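You operate a simulated robot arm through the tools that you are given. There is no shell and no other tool.

Carry out the task below with a simulated robot arm. There is one attempt and no reset: what you move stays moved.

JOB
Switch the yellow lamp off and turn the floor lamp to low.
Fine: blind at its green stripe; hours dial at four for tomorrow.

The check looks at the end state, three seconds after you hand in, the way a careful person would. Anything else that was tipped, shoved, dropped, spilled or broken makes it a failure.

ROBOT AND FRAMES
A 6-joint arm with a two-finger gripper, fixed in place. Base frame: the origin is at the foot of the arm, x ahead of it, y to its left, z up. Lengths are in mm, angles in degrees, forces in N, time in s.
Its first joint turns from -166.0 to 166.0 degrees. Payload 3.43 kg.
Tool frame: the origin (TCP) lies between the finger pads and is the grasp point; the fingertips stand 20 mm ahead of it; z points along the fingers, y is the line along which they close. The gripper opens to 190 mm. The gripper's body begins 248 mm behind the TCP.
Orientation is that of the tool frame in the base frame, as a unit quaternion [x, y, z, w]. With the fingers straight down and closing along the base's y, the tool's x points along the base's -x, its y along +y and its z along -z.

CONTROLS
- The arm moves only by the tool arm_command. Its argument "targets" is a list of rows, each a list of 3 entries, a list of its own where there are three numbers: the shift along the base's x, y, z in units of 20 mm (1.0 is 20 mm), then the turn, a rotation vector about the base's x, y, z in units of 8 degrees (1.0 is 8 degrees), then the gripper command, from -1 (fully open) to 1 (shut), values between in proportion. In form: [[[tx, ty, tz], [rx, ry, rz], hand], ...]. A call has 1 to 20 rows; each row shifts and turns the commanded pose from where the row before left it. A call with a number of a shift or a turn outside -1 to 1 is refused whole. Each row takes 0.2 s and may step no farther than 50 mm and 8.6 degrees from the row before; otherwise, or with a gripper value out of range, the whole call is refused. A pose out of reach is approached as far as the arm can. The call stops where the force on the tool passes 90 N (or 10 N more than at its start, if that is more) or the arm is blocked; 0.2 s more then pass. Each finger travels about 45 mm/s and halts on what it meets, pressing with about 33 N; the grip force reading is that of the motor and also rises with nothing between the fingers. The clock runs only during rows and for 0.2 s after the last one: add rows that do not move to give the fingers time. The reply holds the time, the measured pose of the TCP, the force on the tool along the base axes, the opening and the grip force, in the units named above and with some noise, with the torque about the TCP (base axes, N m) and any sound that the robot's microphone picked up.
- Cameras (640 x 400 px; columns grow to the right, rows downward): "scene" is fixed at [50.1, 501.5, 1546.1]; the picture's right is [-0.18, -0.98, 0.00], its down [-0.47, 0.08, -0.88] and it looks along [0.87, -0.16, -0.47] (base axes); focal length 332 px, centre (320, 200). "wrist" rides on the gripper at [70, -8, -288] in the tool frame; the picture's right is [0.12, 0.99, 0.00], its down [-0.96, 0.12, -0.25] and it looks along [-0.25, 0.03, 0.97] (tool axes); focal length 261 px, centre (320, 200). There is no depth. A picture from a camera that has moved, and an enlarged one, comes with that camera's place and axes in the base frame and with its lens.
- snapshot(camera): a new picture of that camera. It takes no simulated time.
- lift_body(by): slides the trunk up (or, below 0, down) by that many mm; the arm rides with it, the base frame stays. It gives what a move gives, with no picture.
- close_up(camera, box): a new picture of the part [left, top, right, bottom] of that camera's present view, enlarged. It takes no simulated time.
- finish_job(): hands the job in; it is judged then, once.

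Nothing tells you positions but the pictures and the camera data. Unless the task says otherwise, let go and move clear before handing in.

The tools are called after "Request:" as name(argument=value, ...) on one line, values as JSON. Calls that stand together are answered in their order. arm_command: Moves the arm, as the interface text tells. Its arguments: {"type":"object","properties":{"targets":{"type":"array","items":{"type":"array"}}},"required":["targets"]} The other tools are called the same way: lift_body (by) slides the trunk up or down; snapshot (camera) takes a picture; close_up (camera, box) takes an enlarged picture of a part of a camera's view; finish_job () hands the job in.

At the start:

```text
clock: 0.0
eef_pos: [588.5, 29.4, 1414.4]
tool_rot: [0.001, 1.0, 0.001, 0.001]
ft_force: [0.0, 0.1, 0.2]
wrist_torque: [-0.01, 0.01, 0.01]
opening: 190.0
finger_force: 0.1
trunk travel left (down, up): [-240.0, 0.0]
```

scene: 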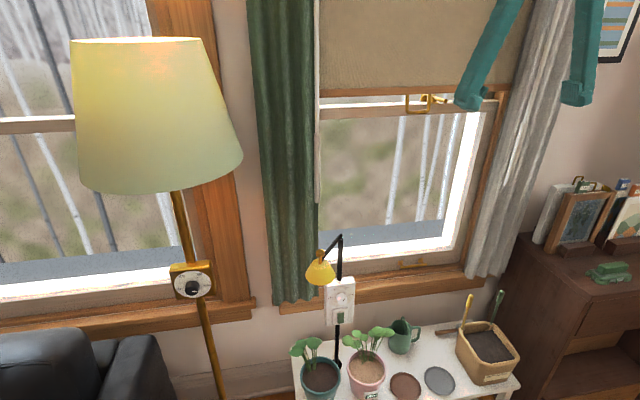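
wrist: 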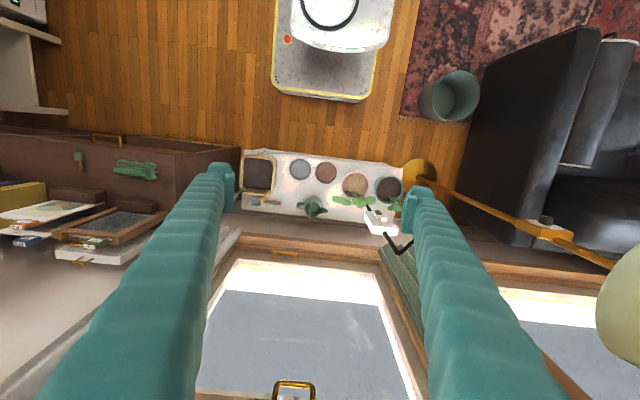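

I see a floor lamp with a dial on its pole, a yellow desk lamp on a plant table with a white box (dials) near it, and a window with a blind. I'll take enlarged views to read the controls before moving.

Request:
close_up(camera="scene", box=[150, 240, 240, 310])

Request:
close_up(camera="scene", box=[280, 220, 400, 400])

Request:
close_up(camera="scene", box=[310, 265, 370, 335])

Request:
close_up(camera="scene", box=[300, 0, 540, 150])

Request:
close_up(camera="scene", box=[500, 150, 640, 300])

Request:
close_up(camera="wrist", box=[230, 130, 450, 270])

```text
5.71 times, centred on (195, 275) of scene
camera zoom: at [50.1, 501.5, 1546.1], right [-0.18, -0.98, 0.0], down [-0.47, 0.08, -0.88], along [0.87, -0.16, -0.47], focal length 1897 px, centre (1034, -229)
```

zoom: 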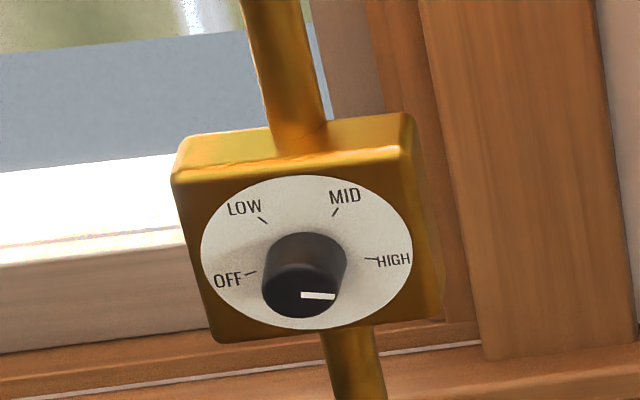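

```text
2.22 times, centred on (340, 310) of scene
camera zoom: at [50.1, 501.5, 1546.1], right [-0.18, -0.98, 0.0], down [-0.47, 0.08, -0.88], along [0.87, -0.16, -0.47], focal length 738 px, centre (276, -44)
```

zoom: 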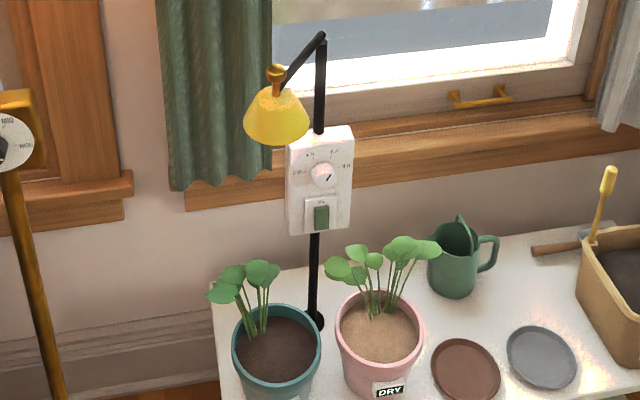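

```text
5.71 times, centred on (340, 300) of scene
camera zoom: at [50.1, 501.5, 1546.1], right [-0.18, -0.98, 0.0], down [-0.47, 0.08, -0.88], along [0.87, -0.16, -0.47], focal length 1897 px, centre (206, -371)
```

zoom: 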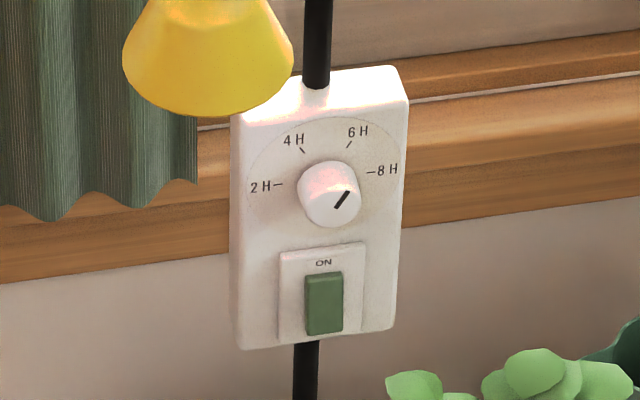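

```text
2.67 times, centred on (420, 75) of scene
camera zoom: at [50.1, 501.5, 1546.1], right [-0.18, -0.98, 0.0], down [-0.47, 0.08, -0.88], along [0.87, -0.16, -0.47], focal length 885 px, centre (53, 533)
```

zoom: 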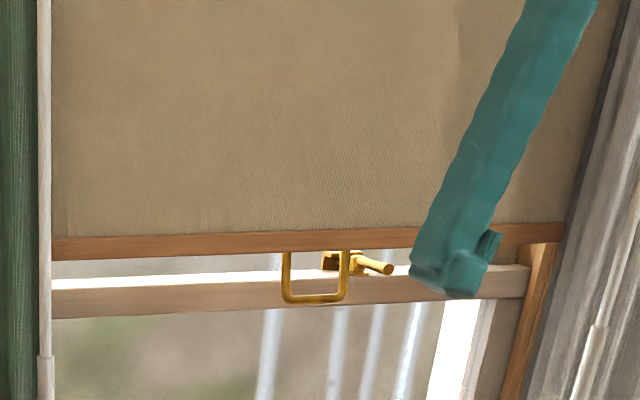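

```text
2.67 times, centred on (570, 225) of scene
camera zoom: at [50.1, 501.5, 1546.1], right [-0.18, -0.98, 0.0], down [-0.47, 0.08, -0.88], along [0.87, -0.16, -0.47], focal length 885 px, centre (-347, 133)
```

zoom: 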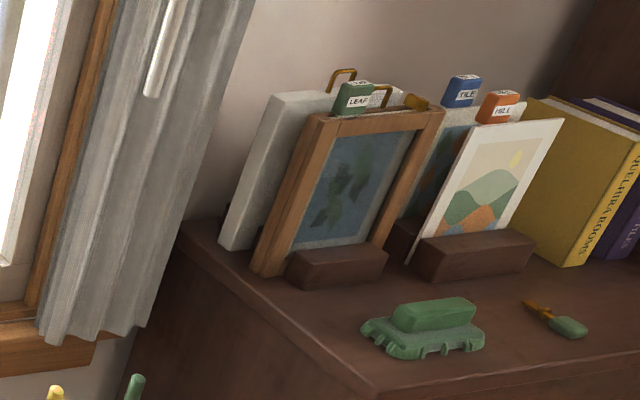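

```text
2.86 times, centred on (340, 200) of wrist
camera zoom: at [517.6, 20.1, 1702.3], right [-0.12, 0.99, 0.0], down [0.96, 0.12, 0.25], along [0.25, 0.03, -0.97], focal length 745 px, centre (263, 200)
```

zoom: 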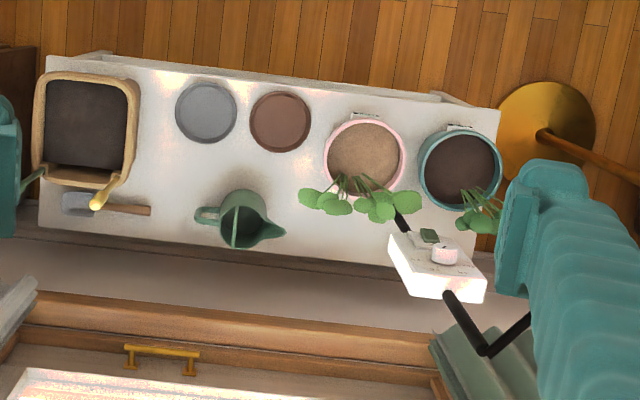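

The floor lamp's knob appears to point at HIGH, and the timer box has a rocker marked ON and an hours dial. I'll zoom in harder to read the pointers and look for the blind's stripe.

Request:
close_up(camera="scene", box=[328, 276, 356, 304])

Request:
close_up(camera="scene", box=[170, 265, 215, 300])

Request:
close_up(camera="scene", box=[300, 0, 400, 110])

Request:
close_up(camera="scene", box=[440, 0, 600, 110])

Request:
close_up(camera="wrist", box=[340, 180, 420, 260])

Request:
close_up(camera="wrist", box=[400, 140, 640, 320])

```text
14.29 times, centred on (342, 290) of scene
camera zoom: at [50.1, 501.5, 1546.1], right [-0.18, -0.98, 0.0], down [-0.47, 0.08, -0.88], along [0.87, -0.16, -0.47], focal length 4743 px, centre (6, -1086)
```

zoom: 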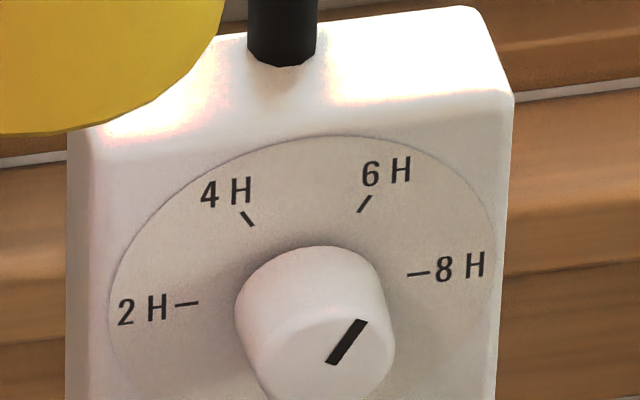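

```text
11.43 times, centred on (192, 282) of scene
camera zoom: at [50.1, 501.5, 1546.1], right [-0.18, -0.98, 0.0], down [-0.47, 0.08, -0.88], along [0.87, -0.16, -0.47], focal length 3794 px, centre (1777, -743)
```

zoom: 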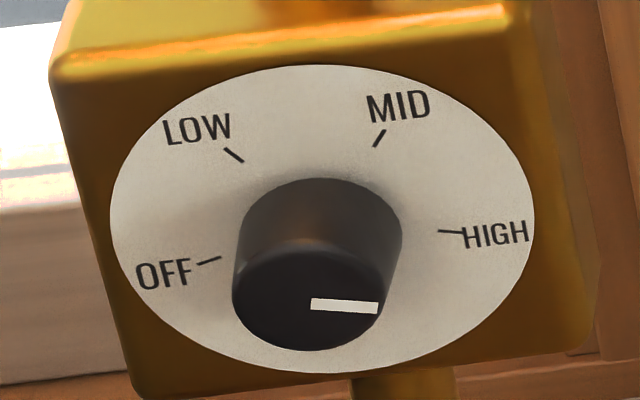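

```text
3.64 times, centred on (350, 55) of scene
camera zoom: at [50.1, 501.5, 1546.1], right [-0.18, -0.98, 0.0], down [-0.47, 0.08, -0.88], along [0.87, -0.16, -0.47], focal length 1207 px, centre (211, 727)
```

zoom: 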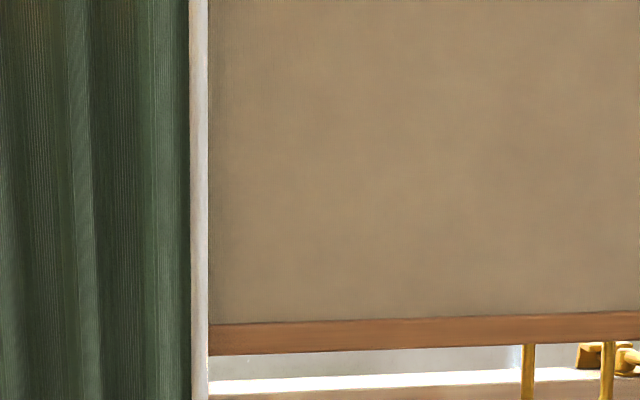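

```text
3.64 times, centred on (520, 55) of scene
camera zoom: at [50.1, 501.5, 1546.1], right [-0.18, -0.98, 0.0], down [-0.47, 0.08, -0.88], along [0.87, -0.16, -0.47], focal length 1207 px, centre (-407, 727)
```

zoom: 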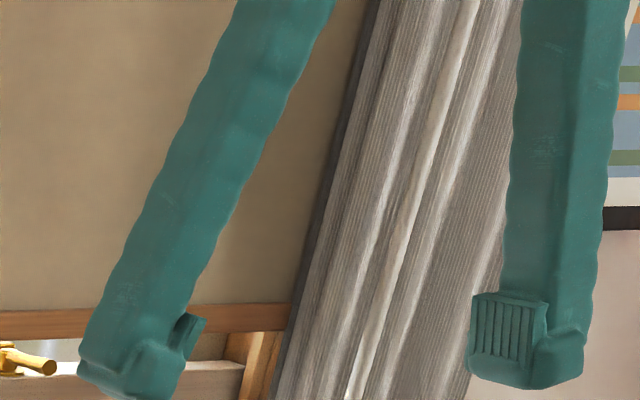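

```text
5.00 times, centred on (380, 220) of wrist
camera zoom: at [517.6, 20.1, 1702.3], right [-0.12, 0.99, 0.0], down [0.96, 0.12, 0.25], along [0.25, 0.03, -0.97], focal length 1303 px, centre (20, 100)
```

zoom: 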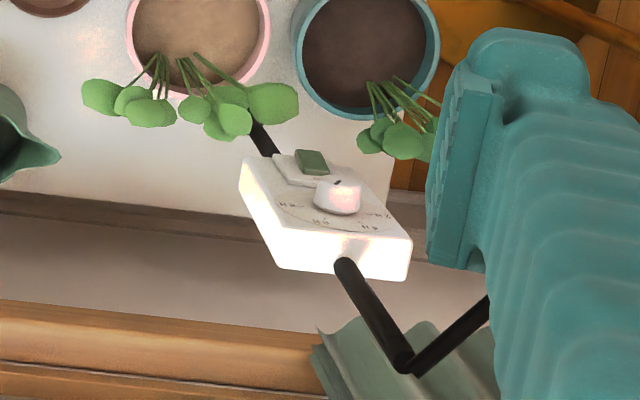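

```text
2.22 times, centred on (520, 230) of wrist
camera zoom: at [517.6, 20.1, 1702.3], right [-0.12, 0.99, 0.0], down [0.96, 0.12, 0.25], along [0.25, 0.03, -0.97], focal length 579 px, centre (-124, 133)
```

zoom: 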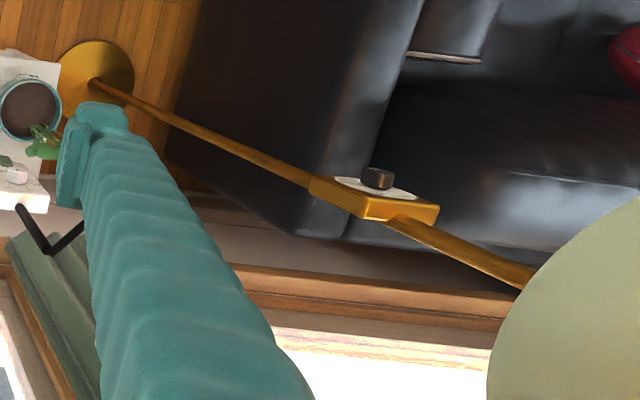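

The hours dial currently points at 6H (not 4), the floor lamp at HIGH, the rocker shows ON; no green stripe is visible yet on the blind. I'll tilt the tool gradually toward horizontal to look at the window with the wrist camera.

Request:
arm_command(targets=[[[0.4, 0, 0], [0, -0.94, 0], -1], [[0.4, 0, 0], [0, -0.94, 0], -1], [[0.4, 0, 0], [0, -0.94, 0], -1], [[0.4, 0, 0], [0, -0.94, 0], -1], [[0.4, 0, 0], [0, -0.94, 0], -1], [[0.4, 0, 0], [0, -0.94, 0], -1]])

Request:
snapshot(camera="wrist")

Request:
snapshot(camera="scene")

```text
clock: 1.4
eef_pos: [637.8, 30.0, 1415.6]
tool_rot: [-0.001, 0.923, 0.001, 0.385]
ft_force: [0.3, 0.2, -1.2]
wrist_torque: [0.01, 0.1, 0.0]
opening: 190.0
finger_force: 0.0
trunk travel left (down, up): [-240.0, 0.0]
```

```text
taken
camera wrist: at [383.8, 20.0, 1567.2], right [-0.09, 0.99, -0.08], down [0.5, 0.12, 0.86], along [0.86, 0.03, -0.51], focal length 261 px, centre (320, 200)
```

wrist: 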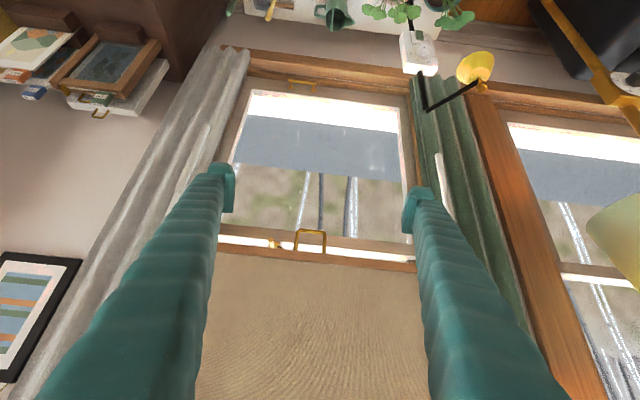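

```text
taken
```

scene: 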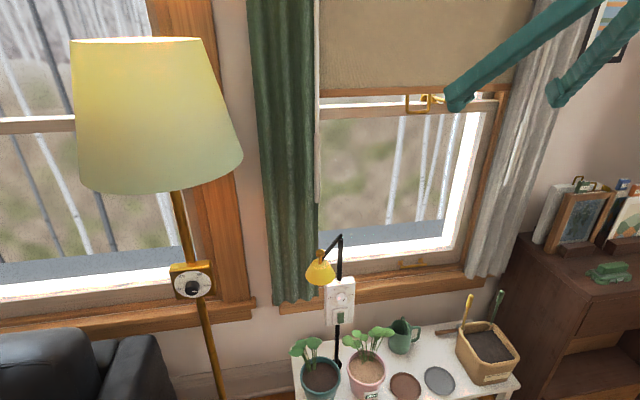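

The tilt works. I'll zoom on the window in the wrist view to look for the stripe.

Request:
close_up(camera="wrist", box=[200, 60, 440, 210])

Request:
close_up(camera="wrist", box=[200, 200, 440, 400])

Request:
close_up(camera="scene", box=[400, 80, 540, 280])

```text
2.67 times, centred on (320, 135) of wrist
camera zoom: at [383.8, 20.0, 1567.2], right [-0.09, 0.99, -0.08], down [0.5, 0.12, 0.86], along [0.86, 0.03, -0.51], focal length 695 px, centre (320, 373)
```

zoom: 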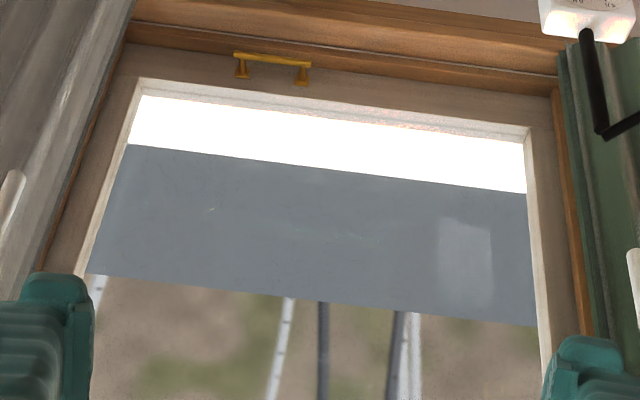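

```text
2.00 times, centred on (320, 300) of wrist
camera zoom: at [383.8, 20.0, 1567.2], right [-0.09, 0.99, -0.08], down [0.5, 0.12, 0.86], along [0.86, 0.03, -0.51], focal length 521 px, centre (320, 0)
```

zoom: 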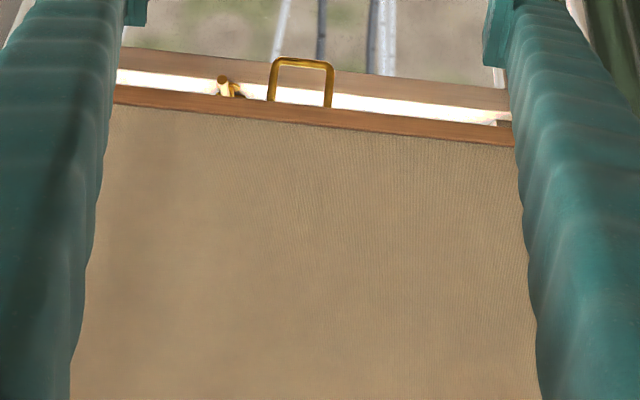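

```text
2.00 times, centred on (470, 180) of scene
camera zoom: at [50.1, 501.5, 1546.1], right [-0.18, -0.98, 0.0], down [-0.47, 0.08, -0.88], along [0.87, -0.16, -0.47], focal length 664 px, centre (20, 240)
```

zoom: 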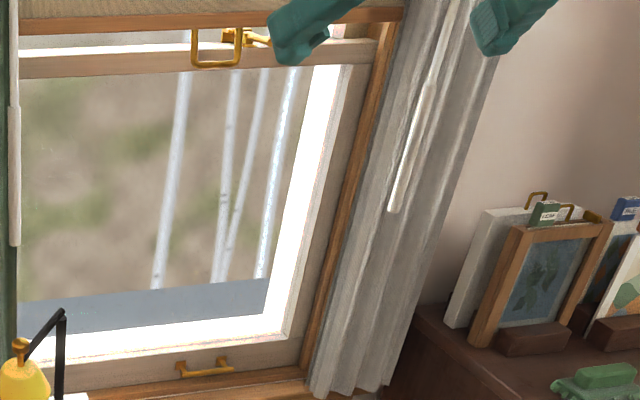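

No marks on the casing below the blind bar, so I'll tilt further and look up at the upper part of the window.

Request:
arm_command(targets=[[[0, 0, 0], [0, -0.94, 0], -1], [[0, 0, 0], [0, -0.94, 0], -1], [[0, 0, 0], [0, -0.94, 0], -1], [[0, 0, 0], [0, -0.94, 0], -1], [[0, 0, 0], [0, -0.94, 0], -1], [[0, 0, 0], [0, -0.94, 0], -1]])

Request:
snapshot(camera="wrist")

Request:
snapshot(camera="scene")

```text
clock: 2.8
eef_pos: [635.2, 8.5, 1395.1]
tool_rot: [0.065, 0.755, 0.026, 0.652]
ft_force: [1.0, -0.5, 2.2]
wrist_torque: [0.0, 0.51, 0.03]
opening: 190.0
finger_force: 0.1
out of reach, approached as far as the arm can: row 5, 6
trunk travel left (down, up): [-240.0, 0.0]
```

```text
taken
camera wrist: at [340.6, 22.4, 1368.2], right [0.05, 1.0, 0.01], down [-0.1, 0.0, 0.99], along [0.99, -0.05, 0.1], focal length 261 px, centre (320, 200)
```

wrist: 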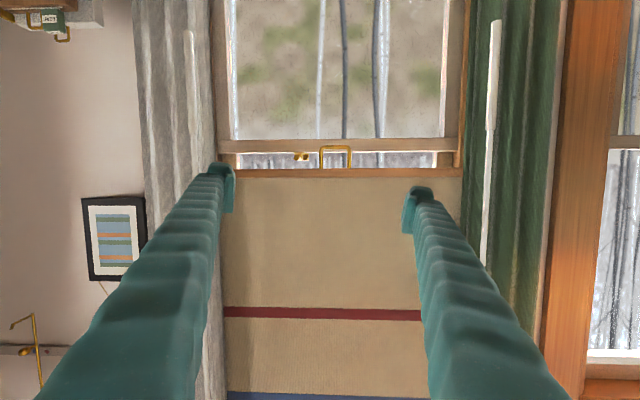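

```text
taken
```

scene: 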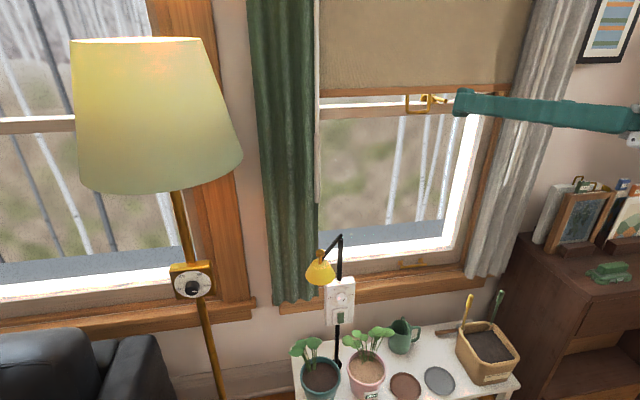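

The picture is upside down: the blind's fabric carries a red stripe and, higher, a blue one; the green one may be higher still. I'll move forward and tilt up to see the top of the blind.

Request:
arm_command(targets=[[[1, 0, 0], [0, 0, 0], -1], [[1, 0, 0], [0, 0, 0], -1], [[1, 0, 0], [0, 0, 0], -1], [[1, 0, 0], [0, 0, 0], -1], [[1, 0, 0], [0, 0, 0], -1], [[0, 0, 0], [0, -1, 0], -1], [[0, 0, 0], [0, -1, 0], -1], [[0, 0, 0], [0, -1, 0], -1]])

Request:
snapshot(camera="wrist")

```text
clock: 4.6
eef_pos: [722.4, 28.7, 1418.6]
tool_rot: [0.026, 0.563, -0.02, 0.826]
ft_force: [-2.2, -0.5, 1.2]
wrist_torque: [0.01, 0.31, 0.08]
opening: 190.2
finger_force: 0.1
out of reach, approached as far as the arm can: row 1, 7, 8
trunk travel left (down, up): [-240.0, 0.0]
```

```text
taken
camera wrist: at [479.8, 37.6, 1247.6], right [0.11, 0.99, -0.09], down [-0.57, 0.14, 0.81], along [0.81, -0.03, 0.58], focal length 261 px, centre (320, 200)
```

wrist: 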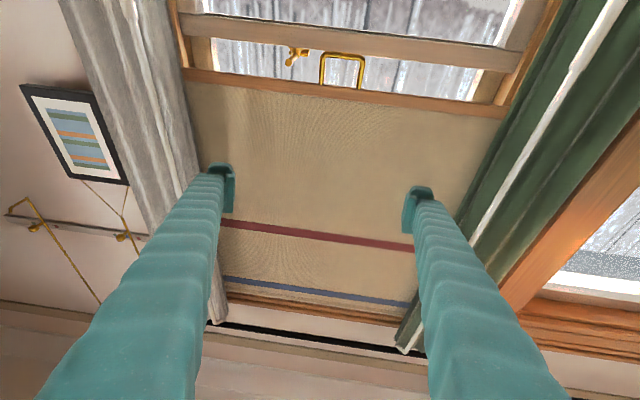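

Request:
close_up(camera="wrist", box=[200, 200, 440, 360])

Request:
close_up(camera="wrist", box=[160, 20, 540, 260])

Request:
close_up(camera="wrist", box=[0, 60, 240, 340])

```text
2.50 times, centred on (320, 280) of wrist
camera zoom: at [479.8, 37.6, 1247.6], right [0.11, 0.99, -0.09], down [-0.57, 0.14, 0.81], along [0.81, -0.03, 0.58], focal length 652 px, centre (320, 0)
```

zoom: 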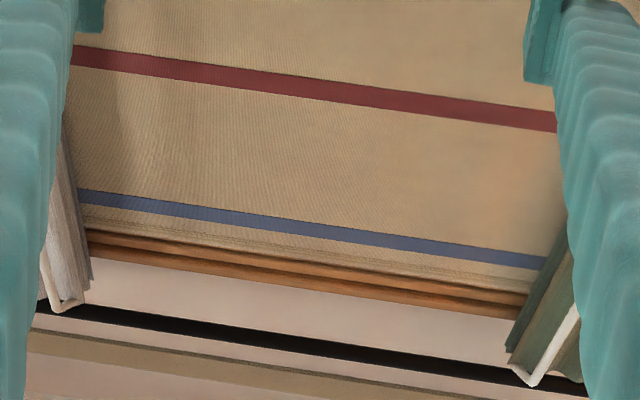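

```text
1.67 times, centred on (350, 140) of wrist
camera zoom: at [479.8, 37.6, 1247.6], right [0.11, 0.99, -0.09], down [-0.57, 0.14, 0.81], along [0.81, -0.03, 0.58], focal length 434 px, centre (270, 300)
```

zoom: 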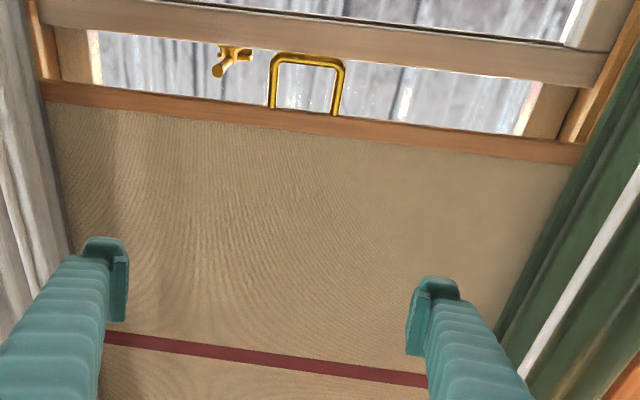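

```text
1.43 times, centred on (120, 200) of wrist
camera zoom: at [479.8, 37.6, 1247.6], right [0.11, 0.99, -0.09], down [-0.57, 0.14, 0.81], along [0.81, -0.03, 0.58], focal length 372 px, centre (606, 200)
```

zoom: 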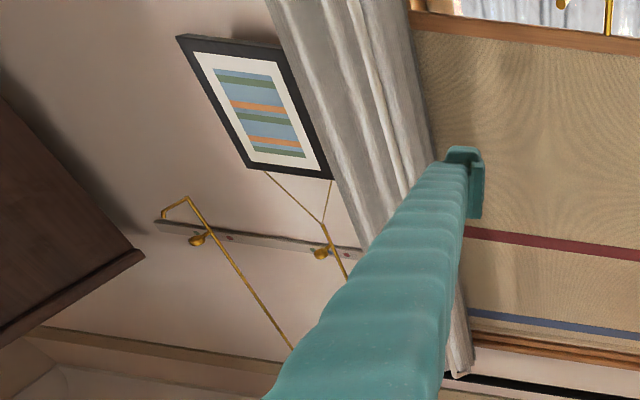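

The fabric has red and blue stripes out, with blue about 45 mm below the head rail; the green one must still be rolled up, so the blind has to be pulled down. I'll study the pull loop and its clearance.

Request:
close_up(camera="wrist", box=[270, 30, 390, 110])

Request:
close_up(camera="scene", box=[390, 75, 470, 125])

Request:
close_up(camera="wrist", box=[220, 270, 320, 340])

Request:
close_up(camera="wrist", box=[340, 270, 440, 350])

```text
5.00 times, centred on (330, 70) of wrist
camera zoom: at [479.8, 37.6, 1247.6], right [0.11, 0.99, -0.09], down [-0.57, 0.14, 0.81], along [0.81, -0.03, 0.58], focal length 1303 px, centre (270, 850)
```

zoom: 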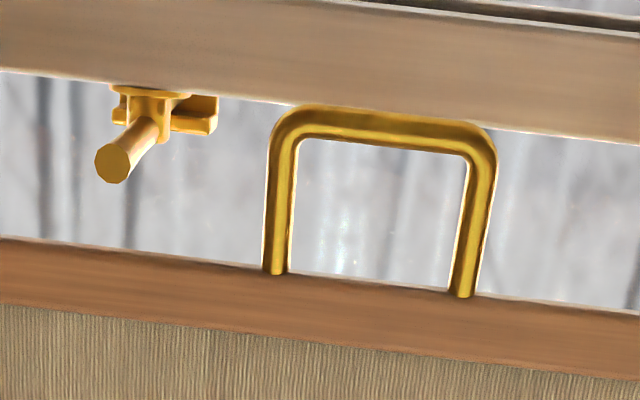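

```text
8.00 times, centred on (430, 100) of scene
camera zoom: at [50.1, 501.5, 1546.1], right [-0.18, -0.98, 0.0], down [-0.47, 0.08, -0.88], along [0.87, -0.16, -0.47], focal length 2656 px, centre (-560, 1000)
```

zoom: 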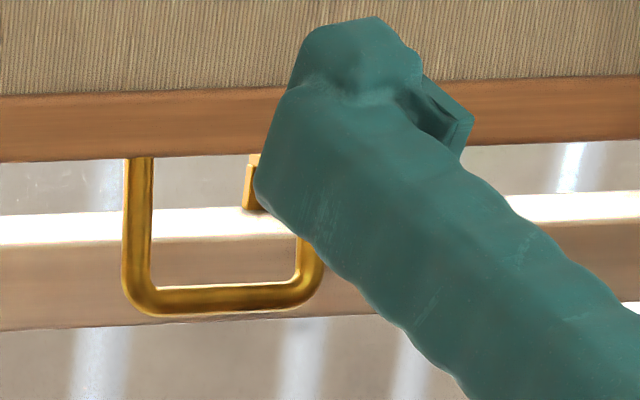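

```text
5.71 times, centred on (270, 305) of wrist
camera zoom: at [479.8, 37.6, 1247.6], right [0.11, 0.99, -0.09], down [-0.57, 0.14, 0.81], along [0.81, -0.03, 0.58], focal length 1489 px, centre (606, -400)
```

zoom: 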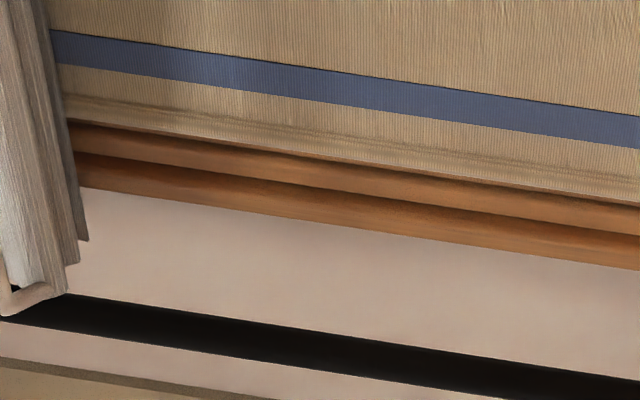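

```text
5.00 times, centred on (390, 310) of wrist
camera zoom: at [479.8, 37.6, 1247.6], right [0.11, 0.99, -0.09], down [-0.57, 0.14, 0.81], along [0.81, -0.03, 0.58], focal length 1303 px, centre (-30, -350)
```

zoom: 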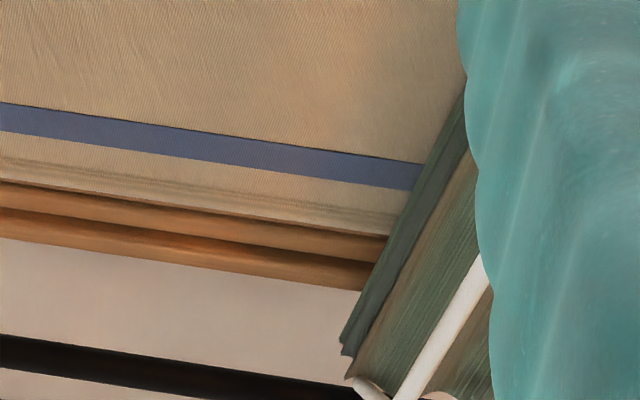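

The loop's bottom wire is at about (998, 27, 1303), roughly 69 mm wide, with good clearance behind it. I'll level the tool, then roll it 90° so the fingers close vertically, one finger to go through the loop.

Request:
arm_command(targets=[[[0.3, 0, -0.5], [0, 1, 0], -1], [[0.3, 0, -0.5], [0, 1, 0], -1], [[0.3, 0, -0.5], [0, 1, 0], -1], [[0, 0, 0], [0, 0, 0], -1]])

```text
clock: 5.6
eef_pos: [740.9, 28.4, 1387.2]
tool_rot: [0.015, 0.723, -0.019, 0.691]
ft_force: [-0.3, 0.2, 1.0]
wrist_torque: [-0.02, -0.01, 0.02]
opening: 189.9
finger_force: 0.2
trunk travel left (down, up): [-240.0, 0.0]
```

The tool is within 3° of level. I'll correct that, roll it 90° about its axis, and narrow the opening to about 45 mm while descending to loop height.

Request:
arm_command(targets=[[[0, 0, 0], [0, -0.33, 0.345], -0.5], [[0.25, 0, -0.3], [0.9375, 0, 0], 0], [[0.25, 0, -0.3], [0.9375, 0, 0], 0.5], [[0.25, 0, -0.3], [0.9375, 0, 0], 0.5], [[0.25, 0, -0.3], [0.9375, 0, 0], 0.5], [[0.25, 0, -0.3], [0.9375, 0, 0], 0.5], [[0.25, 0, -0.3], [0.9375, 0, 0], 0.5], [[0.25, 0, -0.3], [0.9375, 0, 0], 0.5], [[0.25, 0, -0.3], [0.9375, 0, 0], 0.5], [[0.25, 0, -0.3], [0.9375, 0, 0], 0.5], [[0.25, 0, -0.3], [0.9375, 0, 0], 0.5], [[0.25, 0, -0.3], [0.9375, 0, 0], 0.5], [[0.25, 0, -0.3], [0.9375, 0, 0], 0.5]])

Request:
snapshot(camera="wrist")

Request:
snapshot(camera="scene")

```text
clock: 8.4
eef_pos: [692.0, 113.9, 1519.5]
tool_rot: [0.473, 0.55, 0.451, 0.521]
ft_force: [0.3, 0.3, -0.8]
wrist_torque: [-0.02, -0.03, 0.08]
opening: 47.8
finger_force: 0.1
out of reach, approached as far as the arm can: row 3, 4, 5, 6, 7, 8, 9, 10, 11, 12, 13
trunk travel left (down, up): [-240.0, 0.0]
```

```text
taken
camera wrist: at [402.8, 180.9, 1515.6], right [0.05, 0.26, 0.96], down [-0.23, -0.94, 0.27], along [0.97, -0.24, 0.01], focal length 261 px, centre (320, 200)
```

wrist: 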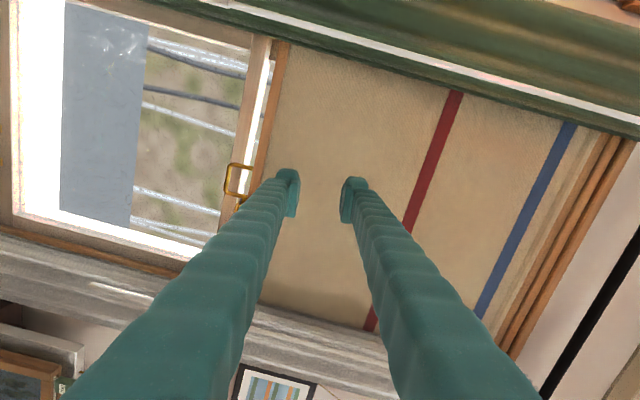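

```text
taken
```

scene: 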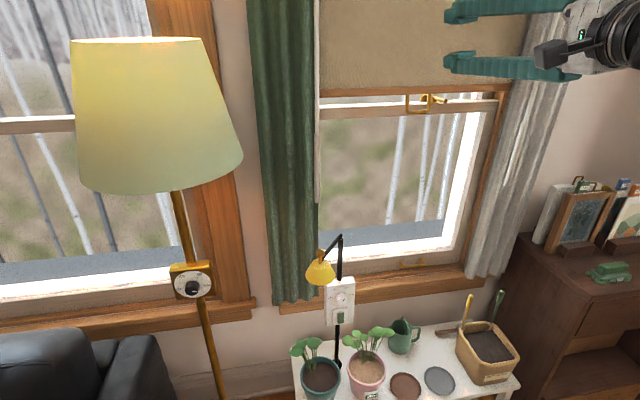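

The close-in pose was beyond the wrist's limits, so the arm drifted up. I'll go forward and down to a standoff at x≈850 in front of the loop while finishing the roll.

Request:
arm_command(targets=[[[0.9, -0.4, -0.5], [0, 0, 0], 0.5], [[0.9, -0.4, -0.5], [0, 0, 0], 0.5], [[0.9, -0.4, -0.8], [0.1, -0.04, 0], 0.5], [[0.9, -0.4, -0.9], [0.1, -0.04, 0], 0.5], [[0.9, -0.4, -0.9], [0.1, -0.04, 0], 0.5], [[0.9, -0.4, -0.9], [0.1, -0.04, 0], 0.5], [[0.9, -0.4, -0.9], [0.1, -0.04, 0], 0.5], [[0.9, -0.4, -0.9], [0.15, -0.05, 0], 0.5], [[0.7, -0.4, -0.9], [0.15, -0.05, 0], 0.5], [[0, -0.4, -0.9], [0.15, -0.05, 0], 0.5], [[0, -0.3, -0.9], [0.1, -0.04, 0], 0.5], [[0, 0, -0.9], [0, 0, 0], 0.5]])

Request:
snapshot(camera="wrist")

Request:
snapshot(camera="scene")

```text
clock: 11.0
eef_pos: [795.7, 4.2, 1484.3]
tool_rot: [0.489, 0.485, 0.512, 0.513]
ft_force: [0.2, 0.1, -0.1]
wrist_torque: [0.02, 0.02, 0.17]
opening: 47.2
finger_force: 0.0
out of reach, approached as far as the arm can: row 1, 2, 3, 4, 5, 6, 7, 8, 9, 10
trunk travel left (down, up): [-240.0, 0.0]
```

```text
taken
camera wrist: at [508.5, 74.5, 1460.9], right [-0.05, 0.12, 0.99], down [-0.26, -0.96, 0.1], along [0.97, -0.25, 0.08], focal length 261 px, centre (320, 200)
```

wrist: 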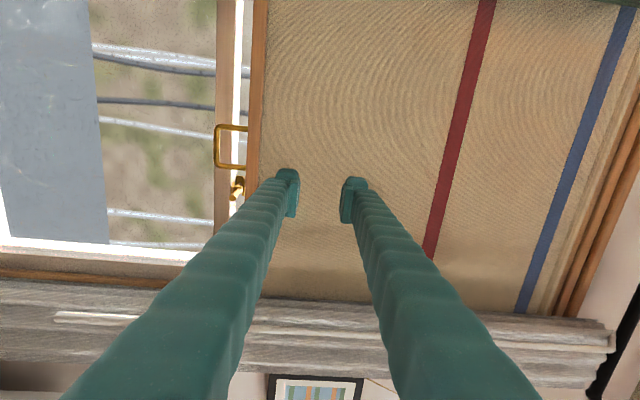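

```text
taken
```

scene: 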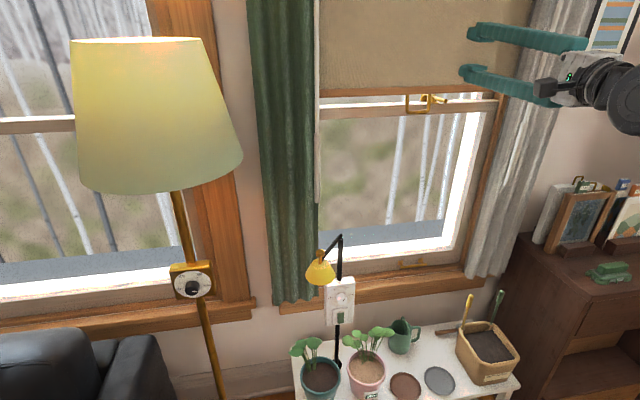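

Now it tracks again. Continue forward and down to the standoff, and level the pitch by 3°.

Request:
arm_command(targets=[[[0.5, 0.2, -0.5], [0, 0.1, 0], 0.5], [[0.5, 0.2, -0.9], [0, 0.1, 0], 0.5], [[0.5, 0.2, -0.9], [0, 0.1, 0], 0.5], [[0.5, 0.2, -0.9], [0, 0.07, 0], 0.5], [[0.5, 0.2, -0.9], [0, 0, 0], 0.5], [[0.5, 0.15, -0.9], [0, 0, 0], 0.5], [[0.3, 0, -0.9], [0, 0, 0], 0.5], [[0, 0, -0.9], [0, 0, 0], 0.5], [[0, 0, -0.9], [0, 0, 0], 0.5], [[0, 0, -0.9], [0, 0, 0], 0.5]])

Request:
snapshot(camera="wrist")

Request:
snapshot(camera="scene")

```text
clock: 13.2
eef_pos: [860.8, 27.6, 1310.4]
tool_rot: [0.505, 0.496, 0.5, 0.499]
ft_force: [-0.2, 0.3, -0.1]
wrist_torque: [0.01, 0.07, -0.03]
opening: 47.5
finger_force: 0.1
trunk travel left (down, up): [-240.0, 0.0]
```

```text
taken
camera wrist: at [572.8, 98.4, 1302.8], right [0.0, 0.11, 0.99], down [-0.25, -0.96, 0.11], along [0.97, -0.25, 0.02], focal length 261 px, centre (320, 200)
```

wrist: 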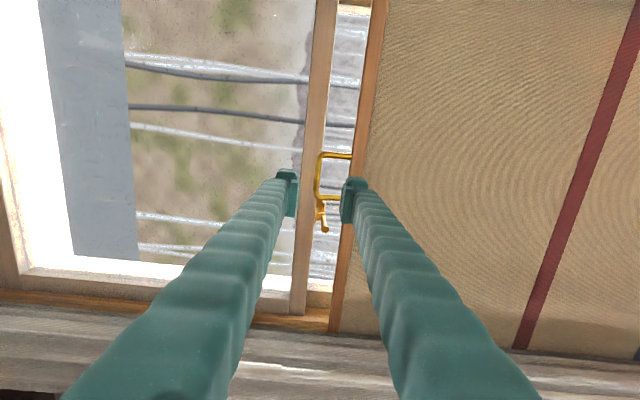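

```text
taken
```

scene: 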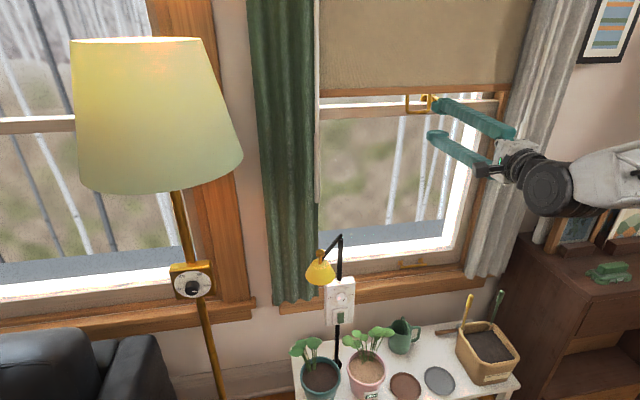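

I'm aligned 137 mm in front of the loop; both views put its bottom wire at (998, 26, 1304). I'll go straight in so the upper finger passes through the loop, then check.

Request:
arm_command(targets=[[[0.9, 0, -0.1], [0, 0, 0], 0.5], [[0.9, 0, -0.1], [0, 0, 0], 0.5], [[0.9, -0.05, -0.1], [0, 0, 0], 0.5], [[0.9, 0, 0], [0, 0, 0], 0.5], [[0.9, 0, 0], [0, 0, 0], 0.5], [[0.9, 0, 0], [0, 0, 0], 0.5], [[0.9, 0, 0], [0, 0, 0], 0.5], [[0.4, 0, 0], [0, 0, 0], 0.5]])

Request:
snapshot(camera="wrist")

Request:
close_up(camera="scene", box=[370, 70, 490, 145])

```text
clock: 15.0
eef_pos: [990.1, 26.2, 1309.6]
tool_rot: [0.504, 0.496, 0.502, 0.498]
ft_force: [-70.7, -0.9, -4.5]
wrist_torque: [-0.08, -3.59, 1.14]
opening: 48.8
finger_force: 0.9
trunk travel left (down, up): [-240.0, 0.0]
```

```text
taken
camera wrist: at [702.1, 97.4, 1301.4], right [0.0, 0.11, 0.99], down [-0.25, -0.96, 0.1], along [0.97, -0.25, 0.03], focal length 261 px, centre (320, 200)
```

wrist: 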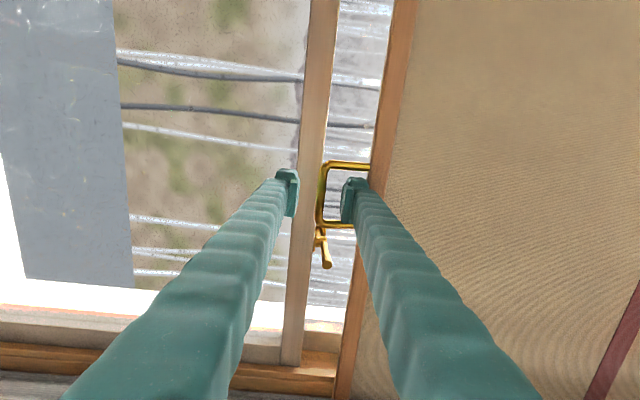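

```text
5.33 times, centred on (430, 108) of scene
camera zoom: at [50.1, 501.5, 1546.1], right [-0.18, -0.98, 0.0], down [-0.47, 0.08, -0.88], along [0.87, -0.16, -0.47], focal length 1771 px, centre (-267, 693)
```

zoom: 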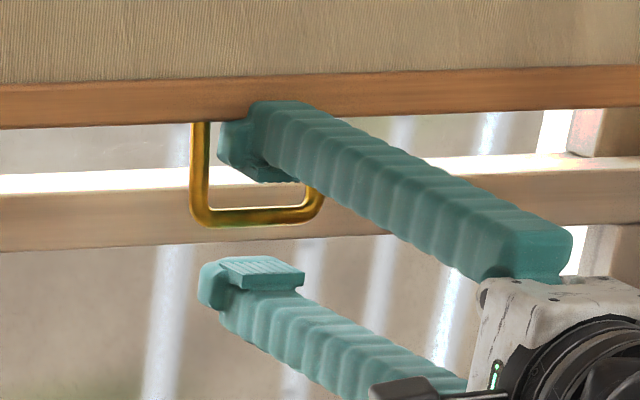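

The fingertip met the blind's bottom bar (about 50 mm above the TCP), so the finger is thicker than assumed. I'll back off, narrow the opening to 30 mm and go in a bit lower.

Request:
arm_command(targets=[[[-1, 0, 0], [0, 0, 0], 0.5], [[-1, 0, -0.2], [0, 0, 0], 0.68], [[0, 0, -0.2], [0, 0, 0], 0.68], [[0, 0, 0], [0, 0, 0], 0.68]])

Request:
close_up(camera="wrist", box=[260, 130, 420, 280])

Request:
close_up(camera="scene", box=[370, 70, 490, 145])

```text
clock: 16.0
eef_pos: [953.1, 25.5, 1297.0]
tool_rot: [0.504, 0.496, 0.5, 0.499]
ft_force: [0.4, 0.7, 0.0]
wrist_torque: [-0.03, 0.01, 0.01]
opening: 30.4
finger_force: 0.2
trunk travel left (down, up): [-240.0, 0.0]
```

```text
2.67 times, centred on (340, 205) of wrist
camera zoom: at [665.9, 96.9, 1290.6], right [0.0, 0.11, 0.99], down [-0.25, -0.96, 0.11], along [0.97, -0.25, 0.02], focal length 695 px, centre (267, 187)
```

zoom: 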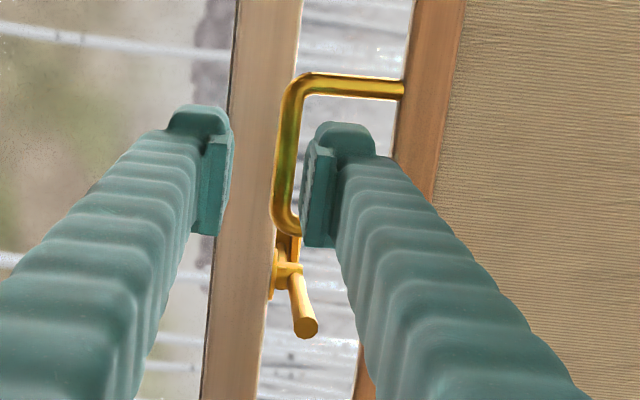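

```text
5.33 times, centred on (430, 108) of scene
camera zoom: at [50.1, 501.5, 1546.1], right [-0.18, -0.98, 0.0], down [-0.47, 0.08, -0.88], along [0.87, -0.16, -0.47], focal length 1771 px, centre (-267, 693)
```

zoom: 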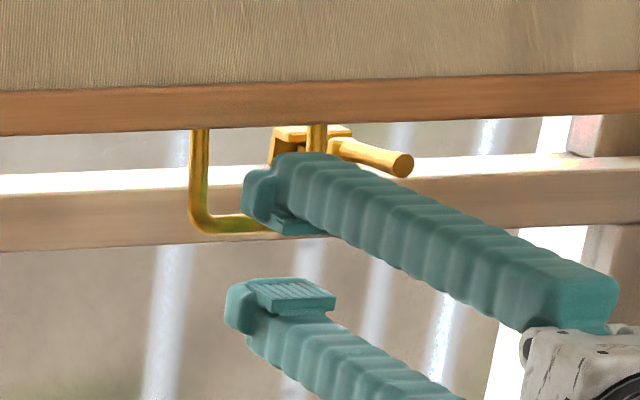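

The finger now fits between the wire and the bar. Raise 3 mm and move in 42 mm.

Request:
arm_command(targets=[[[0, 0, 0.17], [0, 0, 0], 0.68], [[0.7, 0, 0], [0, 0, 0], 0.68], [[0.7, 0, 0], [0, 0, 0], 0.68], [[0.7, 0, 0], [0, 0, 0], 0.68]])

Request:
close_up(camera="wrist", box=[260, 130, 420, 280])

Request:
close_up(camera="scene", box=[370, 70, 490, 145])

```text
clock: 17.0
eef_pos: [998.0, 26.0, 1299.6]
tool_rot: [0.504, 0.497, 0.501, 0.498]
ft_force: [-0.3, 1.1, -0.6]
wrist_torque: [0.0, 0.01, 0.0]
opening: 30.4
finger_force: 0.1
trunk travel left (down, up): [-240.0, 0.0]
```

```text
2.67 times, centred on (340, 205) of wrist
camera zoom: at [709.2, 97.0, 1292.7], right [0.0, 0.11, 0.99], down [-0.25, -0.96, 0.11], along [0.97, -0.25, 0.02], focal length 695 px, centre (267, 187)
```

zoom: 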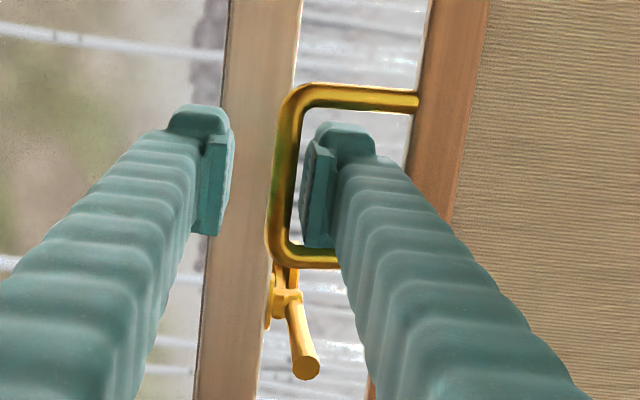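

```text
5.33 times, centred on (430, 108) of scene
camera zoom: at [50.1, 501.5, 1546.1], right [-0.18, -0.98, 0.0], down [-0.47, 0.08, -0.88], along [0.87, -0.16, -0.47], focal length 1771 px, centre (-267, 693)
```

zoom: 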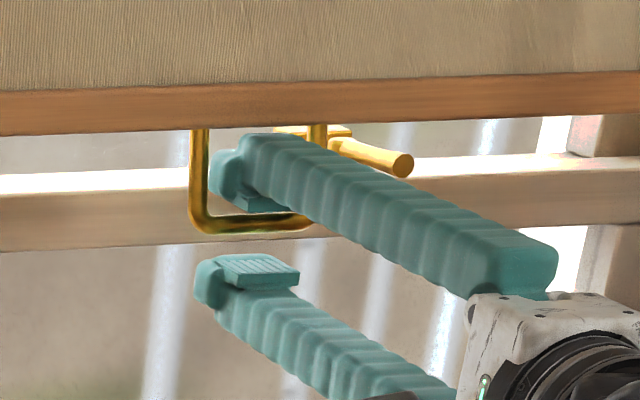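

The upper finger is through the loop. I'll close on the wire.

Request:
arm_command(targets=[[[0, 0, 0.2], [0, 0, 0], 0.8], [[0, 0, 0], [0, 0, 0], 0.95], [[0, 0, 0], [0, 0, 0], 0.95], [[0, 0, 0], [0, 0, 0], 0.95]])

Request:
arm_command(targets=[[[0, 0, -0.5], [0, 0, 0], 0.95], [[0, 0, -0.5], [0, 0, 0], 0.95], [[0, 0, 0], [0, 0, 0], 0.95]])

Request:
snapshot(camera="wrist")

Request:
snapshot(camera="scene")

```text
clock: 18.0
eef_pos: [996.2, 25.5, 1303.8]
tool_rot: [0.505, 0.496, 0.5, 0.499]
ft_force: [0.3, -0.5, 2.2]
wrist_torque: [-1.1, 0.02, 0.04]
opening: 5.9
finger_force: 39.6
trunk travel left (down, up): [-240.0, 0.0]
```

```text
clock: 18.8
eef_pos: [996.7, 25.3, 1282.1]
tool_rot: [0.505, 0.497, 0.5, 0.499]
ft_force: [0.4, -1.8, -1.0]
wrist_torque: [-1.18, -0.05, 0.07]
opening: 5.7
finger_force: 39.8
trunk travel left (down, up): [-240.0, 0.0]
```

```text
taken
camera wrist: at [709.1, 97.0, 1275.2], right [0.0, 0.11, 0.99], down [-0.25, -0.96, 0.11], along [0.97, -0.25, 0.02], focal length 261 px, centre (320, 200)
```

wrist: 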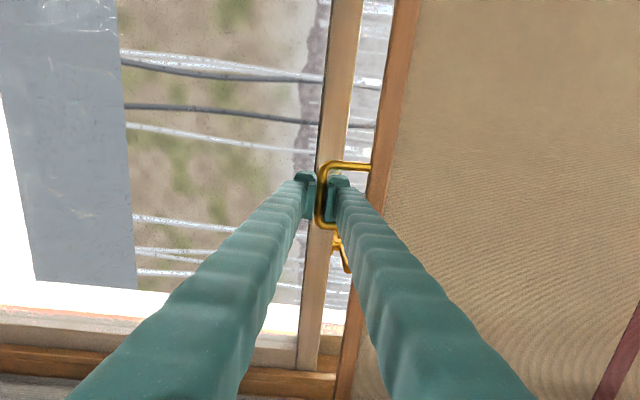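

```text
taken
```

scene: 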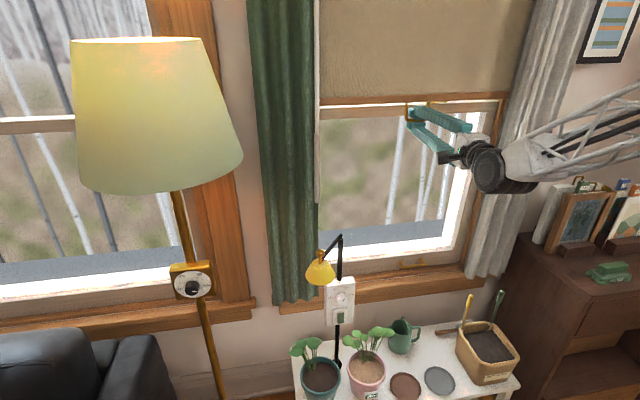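

The blind follows easily with little force. I'll pull it another ~120 mm down, then look.

Request:
arm_command(targets=[[[0, 0, -0.8], [0, 0, 0], 0.95], [[0, 0, -0.8], [0, 0, 0], 0.95], [[0, 0, -0.8], [0, 0, 0], 0.95], [[0, 0, -0.8], [0, 0, 0], 0.95], [[0, 0, -0.8], [0, 0, 0], 0.95], [[0, 0, -0.8], [0, 0, 0], 0.95], [[0, 0, -0.8], [0, 0, 0], 0.95], [[0, 0, 0], [0, 0, 0], 0.95]])

Request:
snapshot(camera="wrist")

Request:
snapshot(camera="scene")

```text
clock: 20.6
eef_pos: [996.9, 25.9, 1170.3]
tool_rot: [0.505, 0.497, 0.5, 0.498]
ft_force: [9.6, 3.1, -2.7]
wrist_torque: [-1.16, 0.0, 0.07]
opening: 5.7
finger_force: 39.3
trunk travel left (down, up): [-240.0, 0.0]
```

```text
taken
camera wrist: at [709.0, 96.8, 1163.9], right [0.0, 0.11, 0.99], down [-0.25, -0.96, 0.11], along [0.97, -0.25, 0.02], focal length 261 px, centre (320, 200)
```

wrist: 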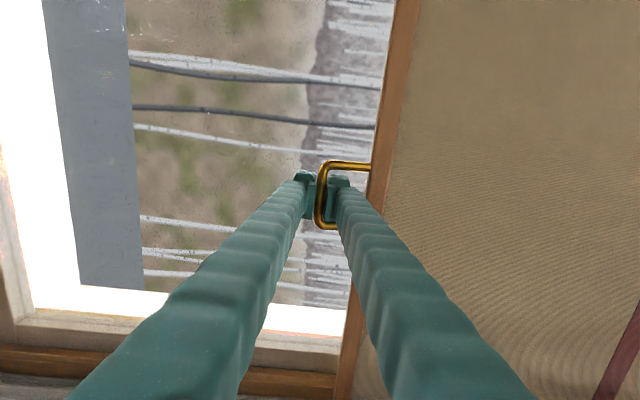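

```text
taken
```

scene: 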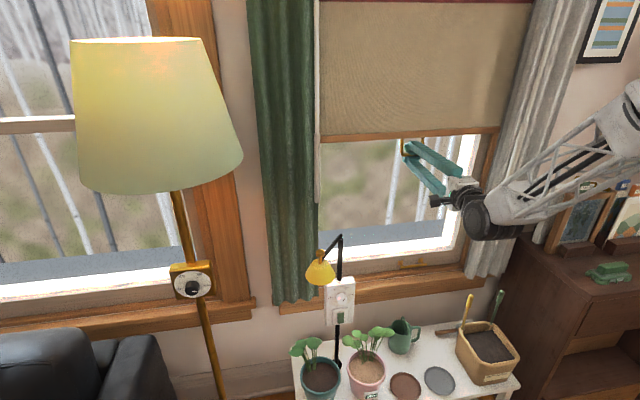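

The blind is down by ~133 mm. I'll release, back out, and check it stays before looking at the top.

Request:
arm_command(targets=[[[0, 0, 0], [0, 0, 0], 0.68], [[0, 0, 0], [0, 0, 0], 0.68], [[0, 0, -0.1], [0, 0, 0], 0.68], [[-1, 0, 0], [0, 0, 0], 0.68], [[-1, 0, 0], [0, 0, 0], 0.68], [[-1, 0, 0], [0, 0, 0], 0.68], [[-1, 0, 0], [0, 0, 0], 0.68]])

Request:
snapshot(camera="scene")

```text
clock: 22.2
eef_pos: [916.3, 26.4, 1168.6]
tool_rot: [0.505, 0.497, 0.5, 0.498]
ft_force: [0.2, 0.2, -0.1]
wrist_torque: [0.01, -0.05, 0.0]
opening: 30.3
finger_force: 0.0
trunk travel left (down, up): [-240.0, 0.0]
```

```text
taken
```

scene: 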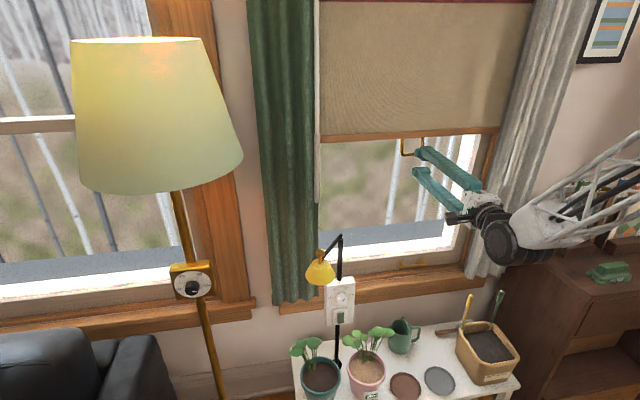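

The blind stays put. Now tilt the tool upward to look at the head of the blind.

Request:
arm_command(targets=[[[-0.3, 0, 0.3], [0, -0.95, 0], 0.68], [[-0.3, 0, 0.3], [0, -0.95, 0], 0.68], [[-0.3, 0, 0.3], [0, -0.95, 0], 0.68], [[-0.3, 0, 0.3], [0, -0.95, 0], 0.68], [[-0.3, 0, 0.3], [0, -0.95, 0], 0.68], [[-0.3, 0, 0.3], [0, -0.95, 0], 0.68]])

Request:
snapshot(camera="wrist")

```text
clock: 23.6
eef_pos: [904.7, 25.5, 1226.7]
tool_rot: [0.322, 0.314, 0.634, 0.629]
ft_force: [-0.5, 0.0, -0.4]
wrist_torque: [0.0, 0.01, 0.0]
opening: 30.3
finger_force: 0.1
out of reach, approached as far as the arm can: row 5, 6
trunk travel left (down, up): [-240.0, 0.0]
```

```text
taken
camera wrist: at [676.8, 97.4, 1049.9], right [-0.59, 0.11, 0.8], down [-0.27, -0.96, -0.07], along [0.76, -0.25, 0.6], focal length 261 px, centre (320, 200)
```

wrist: 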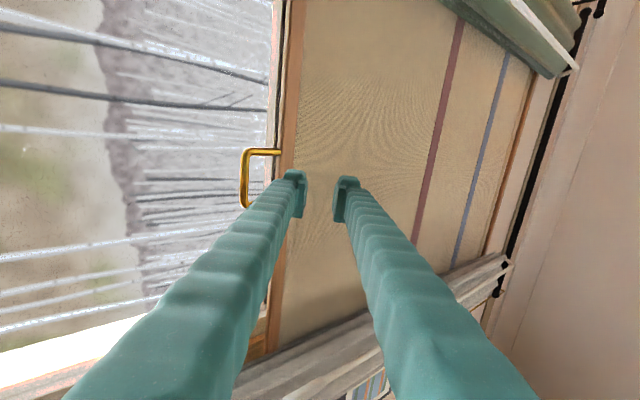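

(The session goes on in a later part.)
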